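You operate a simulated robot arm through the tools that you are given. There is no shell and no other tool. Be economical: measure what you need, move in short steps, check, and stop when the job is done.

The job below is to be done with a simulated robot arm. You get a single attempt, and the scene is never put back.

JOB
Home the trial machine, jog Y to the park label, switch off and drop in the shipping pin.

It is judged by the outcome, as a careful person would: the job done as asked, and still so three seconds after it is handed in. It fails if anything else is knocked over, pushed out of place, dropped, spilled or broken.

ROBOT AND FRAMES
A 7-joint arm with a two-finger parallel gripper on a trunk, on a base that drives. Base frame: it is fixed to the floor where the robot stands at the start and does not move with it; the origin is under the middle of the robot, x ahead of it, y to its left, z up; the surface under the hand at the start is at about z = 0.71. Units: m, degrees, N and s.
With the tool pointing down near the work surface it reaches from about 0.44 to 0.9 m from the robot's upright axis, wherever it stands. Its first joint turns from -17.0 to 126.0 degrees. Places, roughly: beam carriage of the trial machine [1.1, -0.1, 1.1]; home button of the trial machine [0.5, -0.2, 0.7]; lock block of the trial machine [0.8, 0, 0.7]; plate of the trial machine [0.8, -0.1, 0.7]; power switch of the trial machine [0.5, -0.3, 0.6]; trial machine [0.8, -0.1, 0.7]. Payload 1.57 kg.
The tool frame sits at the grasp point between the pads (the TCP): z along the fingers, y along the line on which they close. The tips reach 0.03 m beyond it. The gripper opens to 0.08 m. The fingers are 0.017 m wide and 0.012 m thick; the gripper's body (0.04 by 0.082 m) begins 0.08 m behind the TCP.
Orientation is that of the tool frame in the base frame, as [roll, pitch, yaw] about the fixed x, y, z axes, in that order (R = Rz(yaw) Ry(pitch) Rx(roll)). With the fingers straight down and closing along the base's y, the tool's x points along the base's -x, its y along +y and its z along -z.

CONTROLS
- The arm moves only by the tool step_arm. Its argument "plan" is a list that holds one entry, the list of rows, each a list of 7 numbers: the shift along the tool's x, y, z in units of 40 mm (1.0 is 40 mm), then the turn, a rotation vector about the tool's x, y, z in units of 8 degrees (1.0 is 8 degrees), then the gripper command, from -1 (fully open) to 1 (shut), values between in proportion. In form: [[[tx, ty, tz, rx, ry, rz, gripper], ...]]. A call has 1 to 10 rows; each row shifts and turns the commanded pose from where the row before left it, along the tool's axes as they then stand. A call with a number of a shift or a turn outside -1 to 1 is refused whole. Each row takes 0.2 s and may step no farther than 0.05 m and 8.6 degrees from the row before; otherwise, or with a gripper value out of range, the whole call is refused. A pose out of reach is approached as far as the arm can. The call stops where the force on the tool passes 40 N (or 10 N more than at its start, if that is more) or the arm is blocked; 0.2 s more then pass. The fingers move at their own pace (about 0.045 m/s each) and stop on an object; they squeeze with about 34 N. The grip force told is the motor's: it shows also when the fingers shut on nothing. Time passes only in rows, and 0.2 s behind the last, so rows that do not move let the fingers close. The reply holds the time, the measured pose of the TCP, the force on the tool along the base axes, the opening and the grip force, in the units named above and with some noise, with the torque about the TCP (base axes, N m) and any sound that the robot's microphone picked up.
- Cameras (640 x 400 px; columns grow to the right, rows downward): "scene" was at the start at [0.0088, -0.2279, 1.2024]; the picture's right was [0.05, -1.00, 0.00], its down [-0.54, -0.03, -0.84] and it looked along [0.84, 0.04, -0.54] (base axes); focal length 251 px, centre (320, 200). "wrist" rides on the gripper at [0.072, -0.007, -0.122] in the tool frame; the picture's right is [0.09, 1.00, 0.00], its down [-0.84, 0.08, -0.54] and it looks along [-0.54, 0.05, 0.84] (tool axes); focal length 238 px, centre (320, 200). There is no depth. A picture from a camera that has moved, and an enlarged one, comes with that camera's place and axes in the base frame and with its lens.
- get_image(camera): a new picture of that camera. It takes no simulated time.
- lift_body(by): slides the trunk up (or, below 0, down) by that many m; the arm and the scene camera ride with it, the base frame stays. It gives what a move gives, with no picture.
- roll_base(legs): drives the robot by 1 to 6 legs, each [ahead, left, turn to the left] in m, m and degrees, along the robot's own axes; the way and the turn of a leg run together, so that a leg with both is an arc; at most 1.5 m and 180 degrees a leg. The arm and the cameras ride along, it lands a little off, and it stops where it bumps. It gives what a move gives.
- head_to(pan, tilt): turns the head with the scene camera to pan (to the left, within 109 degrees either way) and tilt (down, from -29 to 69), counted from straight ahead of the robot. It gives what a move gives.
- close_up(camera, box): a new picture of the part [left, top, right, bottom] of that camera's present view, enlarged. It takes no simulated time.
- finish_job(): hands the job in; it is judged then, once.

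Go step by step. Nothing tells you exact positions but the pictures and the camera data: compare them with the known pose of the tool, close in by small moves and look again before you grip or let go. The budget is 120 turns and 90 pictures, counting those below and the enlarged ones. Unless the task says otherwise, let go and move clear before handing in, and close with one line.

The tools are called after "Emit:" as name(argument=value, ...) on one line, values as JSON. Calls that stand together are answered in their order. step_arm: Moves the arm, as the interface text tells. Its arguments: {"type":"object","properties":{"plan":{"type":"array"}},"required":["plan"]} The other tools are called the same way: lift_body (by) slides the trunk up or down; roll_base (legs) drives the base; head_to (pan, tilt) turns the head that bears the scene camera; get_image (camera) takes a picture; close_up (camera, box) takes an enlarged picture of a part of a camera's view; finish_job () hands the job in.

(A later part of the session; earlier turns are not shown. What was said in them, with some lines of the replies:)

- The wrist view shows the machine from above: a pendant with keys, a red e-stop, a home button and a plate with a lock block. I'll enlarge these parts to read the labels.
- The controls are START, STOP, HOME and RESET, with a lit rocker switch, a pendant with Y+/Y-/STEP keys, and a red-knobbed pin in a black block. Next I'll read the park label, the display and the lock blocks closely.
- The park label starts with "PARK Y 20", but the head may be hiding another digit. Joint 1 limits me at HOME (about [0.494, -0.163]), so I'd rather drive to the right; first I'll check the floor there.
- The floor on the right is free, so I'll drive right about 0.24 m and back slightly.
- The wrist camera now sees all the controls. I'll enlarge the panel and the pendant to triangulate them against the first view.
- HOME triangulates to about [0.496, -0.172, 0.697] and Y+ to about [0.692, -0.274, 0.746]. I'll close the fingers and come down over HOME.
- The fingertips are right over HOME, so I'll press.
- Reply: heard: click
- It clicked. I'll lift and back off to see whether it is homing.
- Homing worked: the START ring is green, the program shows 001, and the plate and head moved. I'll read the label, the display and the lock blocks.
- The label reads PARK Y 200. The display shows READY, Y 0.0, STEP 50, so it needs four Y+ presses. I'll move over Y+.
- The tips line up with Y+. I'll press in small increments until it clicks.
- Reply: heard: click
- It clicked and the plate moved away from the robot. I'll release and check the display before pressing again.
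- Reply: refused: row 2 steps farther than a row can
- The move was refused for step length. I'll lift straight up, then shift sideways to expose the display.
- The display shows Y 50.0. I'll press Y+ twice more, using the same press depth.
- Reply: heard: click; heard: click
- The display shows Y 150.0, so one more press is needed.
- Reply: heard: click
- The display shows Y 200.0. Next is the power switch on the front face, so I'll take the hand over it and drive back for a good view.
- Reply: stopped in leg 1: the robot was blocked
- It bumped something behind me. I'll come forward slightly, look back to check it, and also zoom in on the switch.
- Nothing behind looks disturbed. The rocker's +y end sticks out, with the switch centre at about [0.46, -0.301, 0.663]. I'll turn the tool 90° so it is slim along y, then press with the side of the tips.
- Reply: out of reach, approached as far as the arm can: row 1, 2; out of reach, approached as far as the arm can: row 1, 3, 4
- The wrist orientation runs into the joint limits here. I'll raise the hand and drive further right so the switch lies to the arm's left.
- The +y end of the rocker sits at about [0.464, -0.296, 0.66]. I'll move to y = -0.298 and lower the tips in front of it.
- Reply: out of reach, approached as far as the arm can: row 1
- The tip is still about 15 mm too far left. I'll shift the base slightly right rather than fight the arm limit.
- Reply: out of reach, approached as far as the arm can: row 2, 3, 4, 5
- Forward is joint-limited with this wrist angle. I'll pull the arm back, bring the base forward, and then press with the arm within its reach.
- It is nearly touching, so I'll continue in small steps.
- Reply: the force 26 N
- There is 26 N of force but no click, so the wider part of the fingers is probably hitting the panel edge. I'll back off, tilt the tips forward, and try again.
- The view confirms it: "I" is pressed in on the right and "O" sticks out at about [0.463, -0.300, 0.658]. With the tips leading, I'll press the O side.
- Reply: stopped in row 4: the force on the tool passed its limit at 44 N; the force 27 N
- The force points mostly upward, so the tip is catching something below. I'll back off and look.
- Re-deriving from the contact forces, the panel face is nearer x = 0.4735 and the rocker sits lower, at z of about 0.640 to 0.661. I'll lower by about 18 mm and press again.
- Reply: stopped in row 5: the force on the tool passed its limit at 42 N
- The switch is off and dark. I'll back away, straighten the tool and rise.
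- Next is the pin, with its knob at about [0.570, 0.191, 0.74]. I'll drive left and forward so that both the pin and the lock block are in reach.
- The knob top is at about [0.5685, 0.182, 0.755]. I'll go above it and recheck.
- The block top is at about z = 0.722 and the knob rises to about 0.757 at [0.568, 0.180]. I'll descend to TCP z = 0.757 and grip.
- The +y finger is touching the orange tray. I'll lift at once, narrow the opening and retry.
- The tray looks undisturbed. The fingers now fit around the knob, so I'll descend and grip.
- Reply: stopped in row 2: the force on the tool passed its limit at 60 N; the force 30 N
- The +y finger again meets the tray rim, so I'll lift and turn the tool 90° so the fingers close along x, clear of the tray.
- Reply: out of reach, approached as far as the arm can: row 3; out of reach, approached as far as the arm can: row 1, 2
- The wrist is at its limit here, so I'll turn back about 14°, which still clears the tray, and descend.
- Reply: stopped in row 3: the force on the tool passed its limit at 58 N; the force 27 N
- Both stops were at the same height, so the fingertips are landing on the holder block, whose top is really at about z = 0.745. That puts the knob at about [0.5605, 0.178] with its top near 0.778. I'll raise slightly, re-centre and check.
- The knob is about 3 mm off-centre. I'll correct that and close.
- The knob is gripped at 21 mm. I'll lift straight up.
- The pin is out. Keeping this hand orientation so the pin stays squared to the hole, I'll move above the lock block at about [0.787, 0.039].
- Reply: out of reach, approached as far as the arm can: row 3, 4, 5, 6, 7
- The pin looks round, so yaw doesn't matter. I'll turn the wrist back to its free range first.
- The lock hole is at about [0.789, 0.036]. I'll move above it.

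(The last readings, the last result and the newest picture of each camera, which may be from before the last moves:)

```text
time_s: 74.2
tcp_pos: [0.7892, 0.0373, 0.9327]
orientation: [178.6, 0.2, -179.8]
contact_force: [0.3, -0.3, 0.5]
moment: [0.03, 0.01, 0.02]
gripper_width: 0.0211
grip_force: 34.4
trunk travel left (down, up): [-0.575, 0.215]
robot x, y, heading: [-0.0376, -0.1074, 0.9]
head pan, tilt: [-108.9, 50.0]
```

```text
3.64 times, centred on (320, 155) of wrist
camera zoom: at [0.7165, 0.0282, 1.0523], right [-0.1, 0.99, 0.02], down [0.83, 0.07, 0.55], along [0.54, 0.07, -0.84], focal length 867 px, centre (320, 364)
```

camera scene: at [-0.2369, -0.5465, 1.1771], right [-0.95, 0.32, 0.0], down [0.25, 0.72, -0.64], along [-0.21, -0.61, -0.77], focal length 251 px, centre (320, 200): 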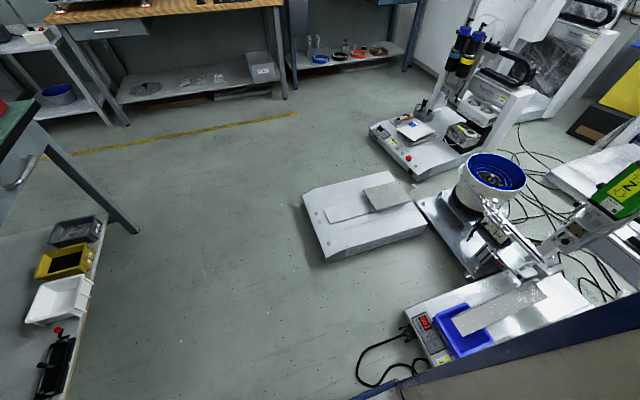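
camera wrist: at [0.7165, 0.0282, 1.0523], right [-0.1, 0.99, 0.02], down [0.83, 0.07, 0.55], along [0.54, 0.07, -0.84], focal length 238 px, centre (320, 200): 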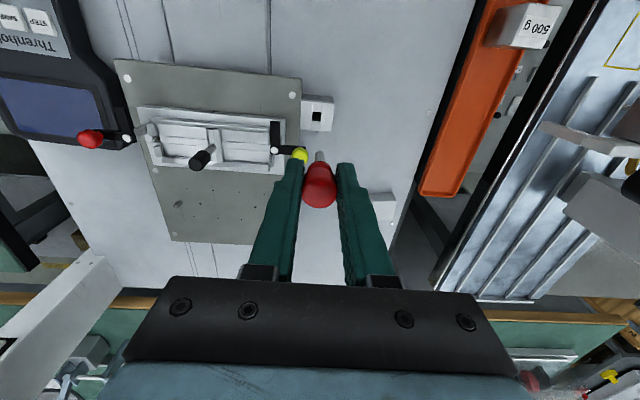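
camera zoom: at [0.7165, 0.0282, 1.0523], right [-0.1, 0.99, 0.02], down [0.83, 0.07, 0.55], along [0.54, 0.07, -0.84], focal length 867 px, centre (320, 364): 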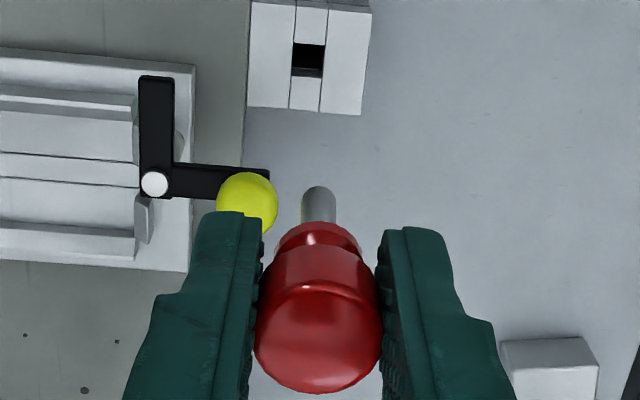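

The hole top is at about [0.789, 0.037, 0.751] and the pin tip is about 0.118 m above it. I'll level the tool, come down 0.09 m and look.

Emit:
step_arm(plan=[[[0, 0, 0, 0.17, 0, 0, 1], [0, 0, 1, 0, 0, 0, 1], [0, 0, 0.75, 0, 0, 0, 1], [0, 0, 0.5, 0, 0, 0, 1], [0, 0, 0, 0, 0, 0, 1]]])

Emit:
close_up(camera="wrist", box=[260, 90, 380, 190])

```text
time_s: 75.4
tcp_pos: [0.7874, 0.0368, 0.8379]
orientation: [179.9, 0.3, -179.7]
contact_force: [0.1, -0.3, 0.0]
moment: [-0.01, 0.03, 0.04]
gripper_width: 0.0213
grip_force: 34.1
trunk travel left (down, up): [-0.575, 0.215]
robot x, y, heading: [-0.0418, -0.1063, 0.6]
head pan, tilt: [-108.9, 50.0]
```

```text
4.00 times, centred on (320, 140) of wrist
camera zoom: at [0.7154, 0.0307, 0.9585], right [-0.1, 1.0, 0.0], down [0.83, 0.08, 0.54], along [0.54, 0.05, -0.84], focal length 953 px, centre (320, 440)
```

zoom: 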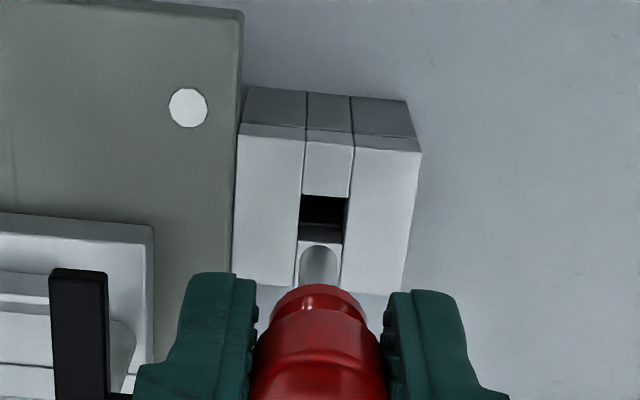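

The pin and hole line up within about 1 mm. I'll lower 18 mm so the tip is just above the hole and check again.

Emit:
step_arm(plan=[[[-0.02, 0.015, 0.3, 0, 0, 0, 1], [0, 0, 0.17, 0, 0, 0, 1], [0, 0, 0, 0, 0, 0, 1]]])

Emit:
close_up(camera="wrist", box=[280, 110, 360, 160])

```text
time_s: 76.2
tcp_pos: [0.7884, 0.0378, 0.8206]
orientation: [179.9, 0.2, -179.7]
contact_force: [0.2, -0.2, -0.4]
moment: [-0.02, -0.04, 0.01]
gripper_width: 0.0211
grip_force: 34.4
trunk travel left (down, up): [-0.575, 0.215]
robot x, y, heading: [-0.0384, -0.1069, 0.9]
head pan, tilt: [-108.9, 50.0]
```

```text
8.00 times, centred on (320, 135) of wrist
camera zoom: at [0.7167, 0.0313, 0.9406], right [-0.1, 1.0, 0.0], down [0.83, 0.08, 0.55], along [0.54, 0.05, -0.84], focal length 1907 px, centre (320, 720)
```

zoom: 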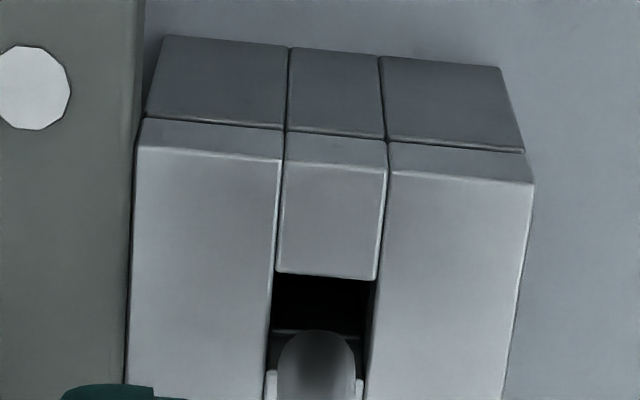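

The alignment holds, so I'll lower gently in small steps.

Emit:
step_arm(plan=[[[0, 0, 0.12, 0, 0, 0, 1], [0, 0, 0.12, 0, 0, 0, 1], [0, 0, 0.12, 0, 0, 0, 1], [0, 0, 0, 0, 0, 0, 1]]])

Emit:
close_up(camera="wrist", box=[280, 120, 360, 170])

```text
time_s: 77.0
tcp_pos: [0.7927, 0.0397, 0.814]
orientation: [179.7, 0.7, -179.8]
contact_force: [-2.2, -0.1, 16.0]
moment: [0.02, 0.01, -0.03]
gripper_width: 0.0208
grip_force: 34.0
trunk travel left (down, up): [-0.575, 0.215]
robot x, y, heading: [-0.0382, -0.1079, 0.8]
head pan, tilt: [-108.9, 50.0]
stopped in row 3: the force on the tool passed its limit at 45 N (the readings are from after the stop); the commanded pose is now the measured one
```

```text
8.00 times, centred on (320, 145) of wrist
camera zoom: at [0.7182, 0.0315, 0.9329], right [-0.1, 1.0, 0.0], down [0.83, 0.08, 0.55], along [0.55, 0.06, -0.83], focal length 1907 px, centre (320, 640)
```

zoom: 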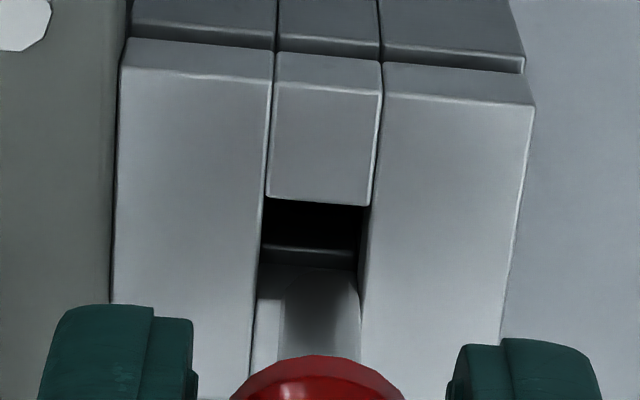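

The tip touched the lug just beyond the hole, about 2 to 4 mm too far in x. I'll lift a little, shift back and re-look.

Emit:
step_arm(plan=[[[0, 0, -0.25, 0, 0, 0, 1], [0.15, -0.04, 0, 0, -0.06, 0, 1], [0, 0, 0, 0, 0, 0, 1]]])

Emit:
close_up(camera="wrist", box=[272, 115, 368, 175])

```text
time_s: 77.8
tcp_pos: [0.7876, 0.0369, 0.8191]
orientation: [179.9, 1.1, -179.8]
contact_force: [-0.1, 0.2, 0.1]
moment: [0.03, 0.02, 0.02]
gripper_width: 0.0211
grip_force: 34.0
trunk travel left (down, up): [-0.575, 0.215]
robot x, y, heading: [-0.0384, -0.1088, 0.8]
head pan, tilt: [-108.9, 50.0]
```

```text
6.67 times, centred on (320, 145) of wrist
camera zoom: at [0.712, 0.0299, 0.9397], right [-0.1, 1.0, 0.0], down [0.83, 0.08, 0.56], along [0.55, 0.06, -0.83], focal length 1589 px, centre (320, 567)
```

zoom: 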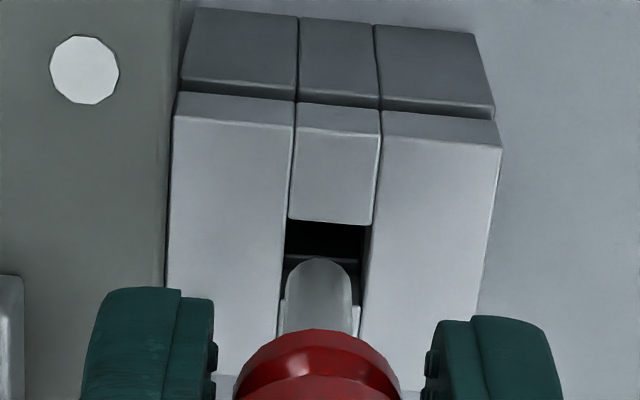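

The pin is nearly over the hole. I'll take out the 1° tilt, which moves the tip back about 1.2 mm, and lower again.

Emit:
step_arm(plan=[[[0.01, 0.01, 0, 0, 0.13, 0, 1], [0, 0, 0.08, 0, 0, 0, 1], [0, 0, 0.08, 0, 0, 0, 1], [0, 0, 0.06, 0, 0, 0, 1], [0, 0, 0.06, 0, 0, 0, 1], [0, 0, 0, 0, 0, 0, 1]]])

Emit:
close_up(camera="wrist", box=[272, 115, 368, 175])

```text
time_s: 79.2
tcp_pos: [0.7862, 0.0371, 0.8094]
orientation: [179.7, -0.1, -179.8]
contact_force: [-0.1, 0.0, -0.4]
moment: [0.0, 0.0, -0.01]
gripper_width: 0.0211
grip_force: 34.5
trunk travel left (down, up): [-0.575, 0.215]
robot x, y, heading: [-0.0408, -0.1078, 0.7]
head pan, tilt: [-108.9, 50.0]
```

```text
6.67 times, centred on (320, 145) of wrist
camera zoom: at [0.7148, 0.0299, 0.9298], right [-0.1, 1.0, 0.0], down [0.84, 0.08, 0.54], along [0.54, 0.06, -0.84], focal length 1589 px, centre (320, 567)
```

zoom: 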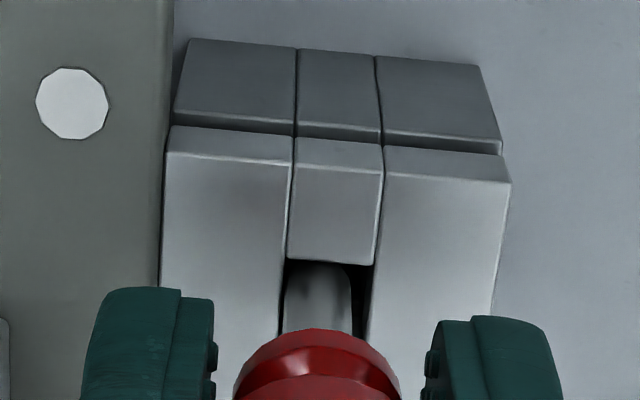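

The tip has entered the hole with no contact force. I'll nudge 1 mm toward the centre and keep lowering.

Emit:
step_arm(plan=[[[-0.015, 0.02, 0.08, 0, 0, 0, 1], [0, 0, 0.1, 0, 0, 0, 1], [0, 0, 0.1, 0, 0, 0, 1], [0, 0, 0.08, 0, 0, 0, 1], [0, 0, 0.08, 0, 0, 0, 1], [0, 0, 0, 0, 0, 0, 1]]])

Emit:
close_up(camera="wrist", box=[272, 115, 368, 175])

```text
time_s: 80.6
tcp_pos: [0.7867, 0.0374, 0.7924]
orientation: [179.8, -0.1, -179.9]
contact_force: [3.1, -0.4, 0.2]
moment: [0.0, -0.12, -0.01]
gripper_width: 0.0211
grip_force: 33.7
trunk travel left (down, up): [-0.575, 0.215]
robot x, y, heading: [-0.0382, -0.1103, 0.9]
head pan, tilt: [-108.9, 50.0]
```

```text
6.67 times, centred on (320, 145) of wrist
camera zoom: at [0.7141, 0.0313, 0.9131], right [-0.1, 1.0, 0.0], down [0.84, 0.08, 0.54], along [0.54, 0.06, -0.84], focal length 1589 px, centre (320, 567)
```

zoom: 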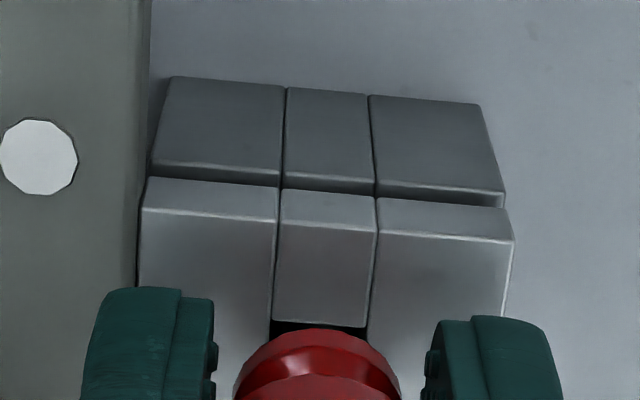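

It is going in smoothly. I'll lower until the knob seats.

Emit:
step_arm(plan=[[[-0.02, 0, 0.06, 0, 0, 0, 1], [0, 0, 0.06, 0, 0, 0, 1], [0, 0, 0.05, 0, 0, 0, 1], [0, 0, 0.05, 0, 0, 0, 1], [0, 0, 0, 0, 0, 0, 1]]])

Emit:
close_up(camera="wrist", box=[272, 115, 368, 175])

```text
time_s: 81.8
tcp_pos: [0.7867, 0.0384, 0.7872]
orientation: [179.7, 0.2, -179.8]
contact_force: [0.4, -1.2, 31.4]
moment: [-0.69, 0.0, 0.01]
gripper_width: 0.021
grip_force: 33.9
trunk travel left (down, up): [-0.575, 0.215]
robot x, y, heading: [-0.0367, -0.1048, 0.8]
head pan, tilt: [-108.9, 50.0]
```

```text
6.67 times, centred on (320, 145) of wrist
camera zoom: at [0.714, 0.0314, 0.9074], right [-0.1, 1.0, 0.01], down [0.83, 0.08, 0.55], along [0.54, 0.06, -0.84], focal length 1589 px, centre (320, 567)
```

zoom: 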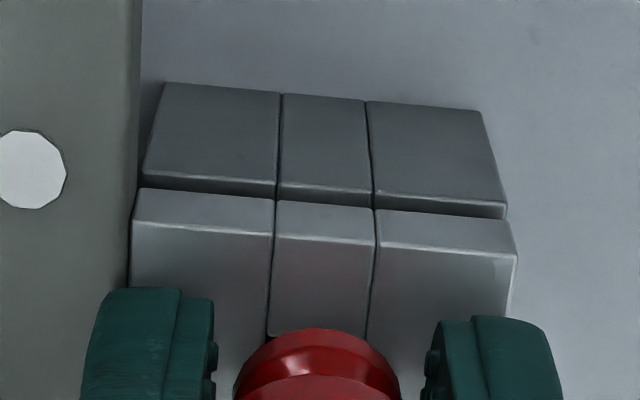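

The fingertips have bottomed on the lug, so the pin is seated. I'll ease off 1 mm, open, and look.

Emit:
step_arm(plan=[[[0, 0, -0.04, 0, 0, 0, 1], [0, 0, 0, 0, 0, 0, 0.4], [0, 0, 0, 0, 0, 0, 0], [0, 0, 0, 0, 0, 0, 0]]])

Emit:
step_arm(plan=[[[0, 0, -0.5, 0, 0, 0, 0], [0, 0, -1, 0, 0, 0, 0], [0, 0, -1, 0, 0, 0, 0], [0, 0, -1, 0, 0, 0, 0]]])

Emit:
get_image(camera="wrist")

Emit:
close_up(camera="wrist", box=[272, 85, 368, 155])

```text
time_s: 82.8
tcp_pos: [0.7853, 0.0405, 0.787]
orientation: [179.6, -0.1, -179.7]
contact_force: [2.0, 16.5, 30.9]
moment: [-0.22, -0.07, 0.03]
gripper_width: 0.0255
grip_force: 0.1
trunk travel left (down, up): [-0.575, 0.215]
robot x, y, heading: [-0.0378, -0.1057, 0.6]
head pan, tilt: [-108.9, 50.0]
```

```text
time_s: 83.8
tcp_pos: [0.7918, 0.0332, 0.9241]
orientation: [179.8, 0.0, -179.8]
contact_force: [0.3, 0.0, -0.9]
moment: [-0.02, 0.01, 0.01]
gripper_width: 0.04
grip_force: 0.1
trunk travel left (down, up): [-0.575, 0.215]
robot x, y, heading: [-0.0405, -0.1073, 0.7]
head pan, tilt: [-108.9, 50.0]
```

```text
12 pictures are left
camera wrist: at [0.7196, 0.0271, 1.0453], right [-0.1, 1.0, 0.0], down [0.84, 0.08, 0.54], along [0.54, 0.06, -0.84], focal length 238 px, centre (320, 200)
```

wrist: 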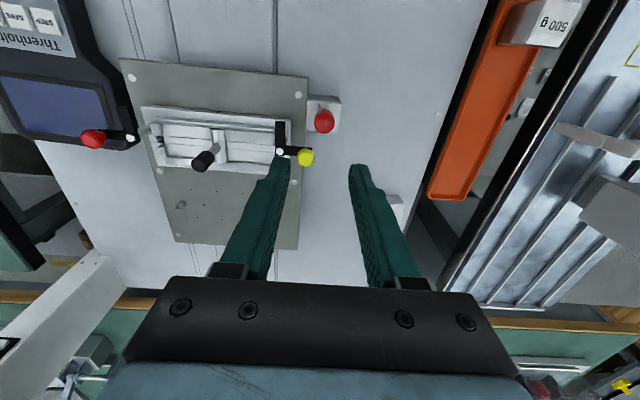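

```text
5.71 times, centred on (320, 120) of wrist
camera zoom: at [0.7196, 0.0271, 1.0453], right [-0.1, 1.0, 0.0], down [0.84, 0.08, 0.54], along [0.54, 0.06, -0.84], focal length 1362 px, centre (320, 657)
```

zoom: 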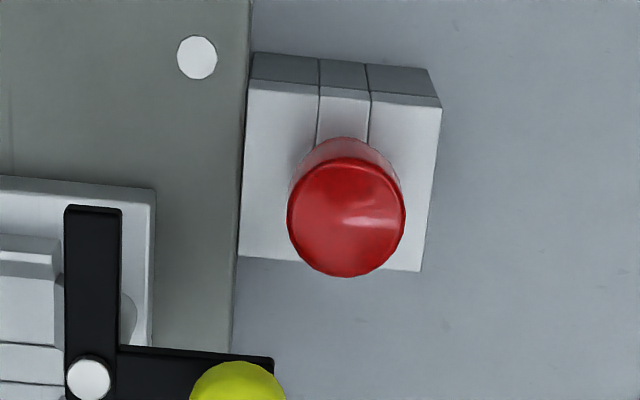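

The pin is seated: its knob top is at about z = 0.785, the expected height for the knob resting on the lug. I'll rise clear and take a last look at the scene.

Emit:
step_arm(plan=[[[0.5, 0, -0.8, 0, 0, 0, 0], [0.5, 0, -0.8, 0, 0, 0, 0], [1, 0, 0, 0, 0, 0, 0], [1, 0, 0, 0, 0, 0, 0], [1, 0, 0, 0, 0, 0, 0], [1, 0, 0, 0, 0, 0, 0]]])

Emit:
get_image(camera="wrist")

```text
time_s: 85.2
tcp_pos: [0.5846, 0.0366, 0.9896]
orientation: [179.7, -0.1, -179.8]
contact_force: [0.1, 0.7, 0.1]
moment: [-0.01, 0.01, 0.0]
gripper_width: 0.0397
grip_force: 0.0
trunk travel left (down, up): [-0.575, 0.215]
robot x, y, heading: [-0.0345, -0.1076, 0.8]
head pan, tilt: [-108.9, 50.0]
```

```text
10 pictures are left
camera wrist: at [0.5128, 0.0286, 1.1111], right [-0.1, 1.0, 0.0], down [0.84, 0.08, 0.54], along [0.54, 0.06, -0.84], focal length 238 px, centre (320, 200)
```

wrist: 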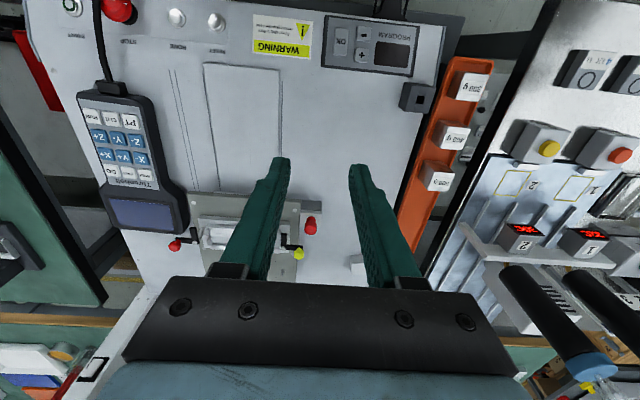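

The machine is dark, the pin stands in the lock, and the tray with its weights is in place. I'm handing the job in.

Emit:
finish_job()

```text
The job is handed in.
```

The trial machine was homed, Y was jogged to 200 (the park label), the power was switched off, and the shipping pin is seated in the lock. The base bumped something behind it once, and a finger brushed the orange tray. A look at both afterwards showed nothing moved or knocked over.
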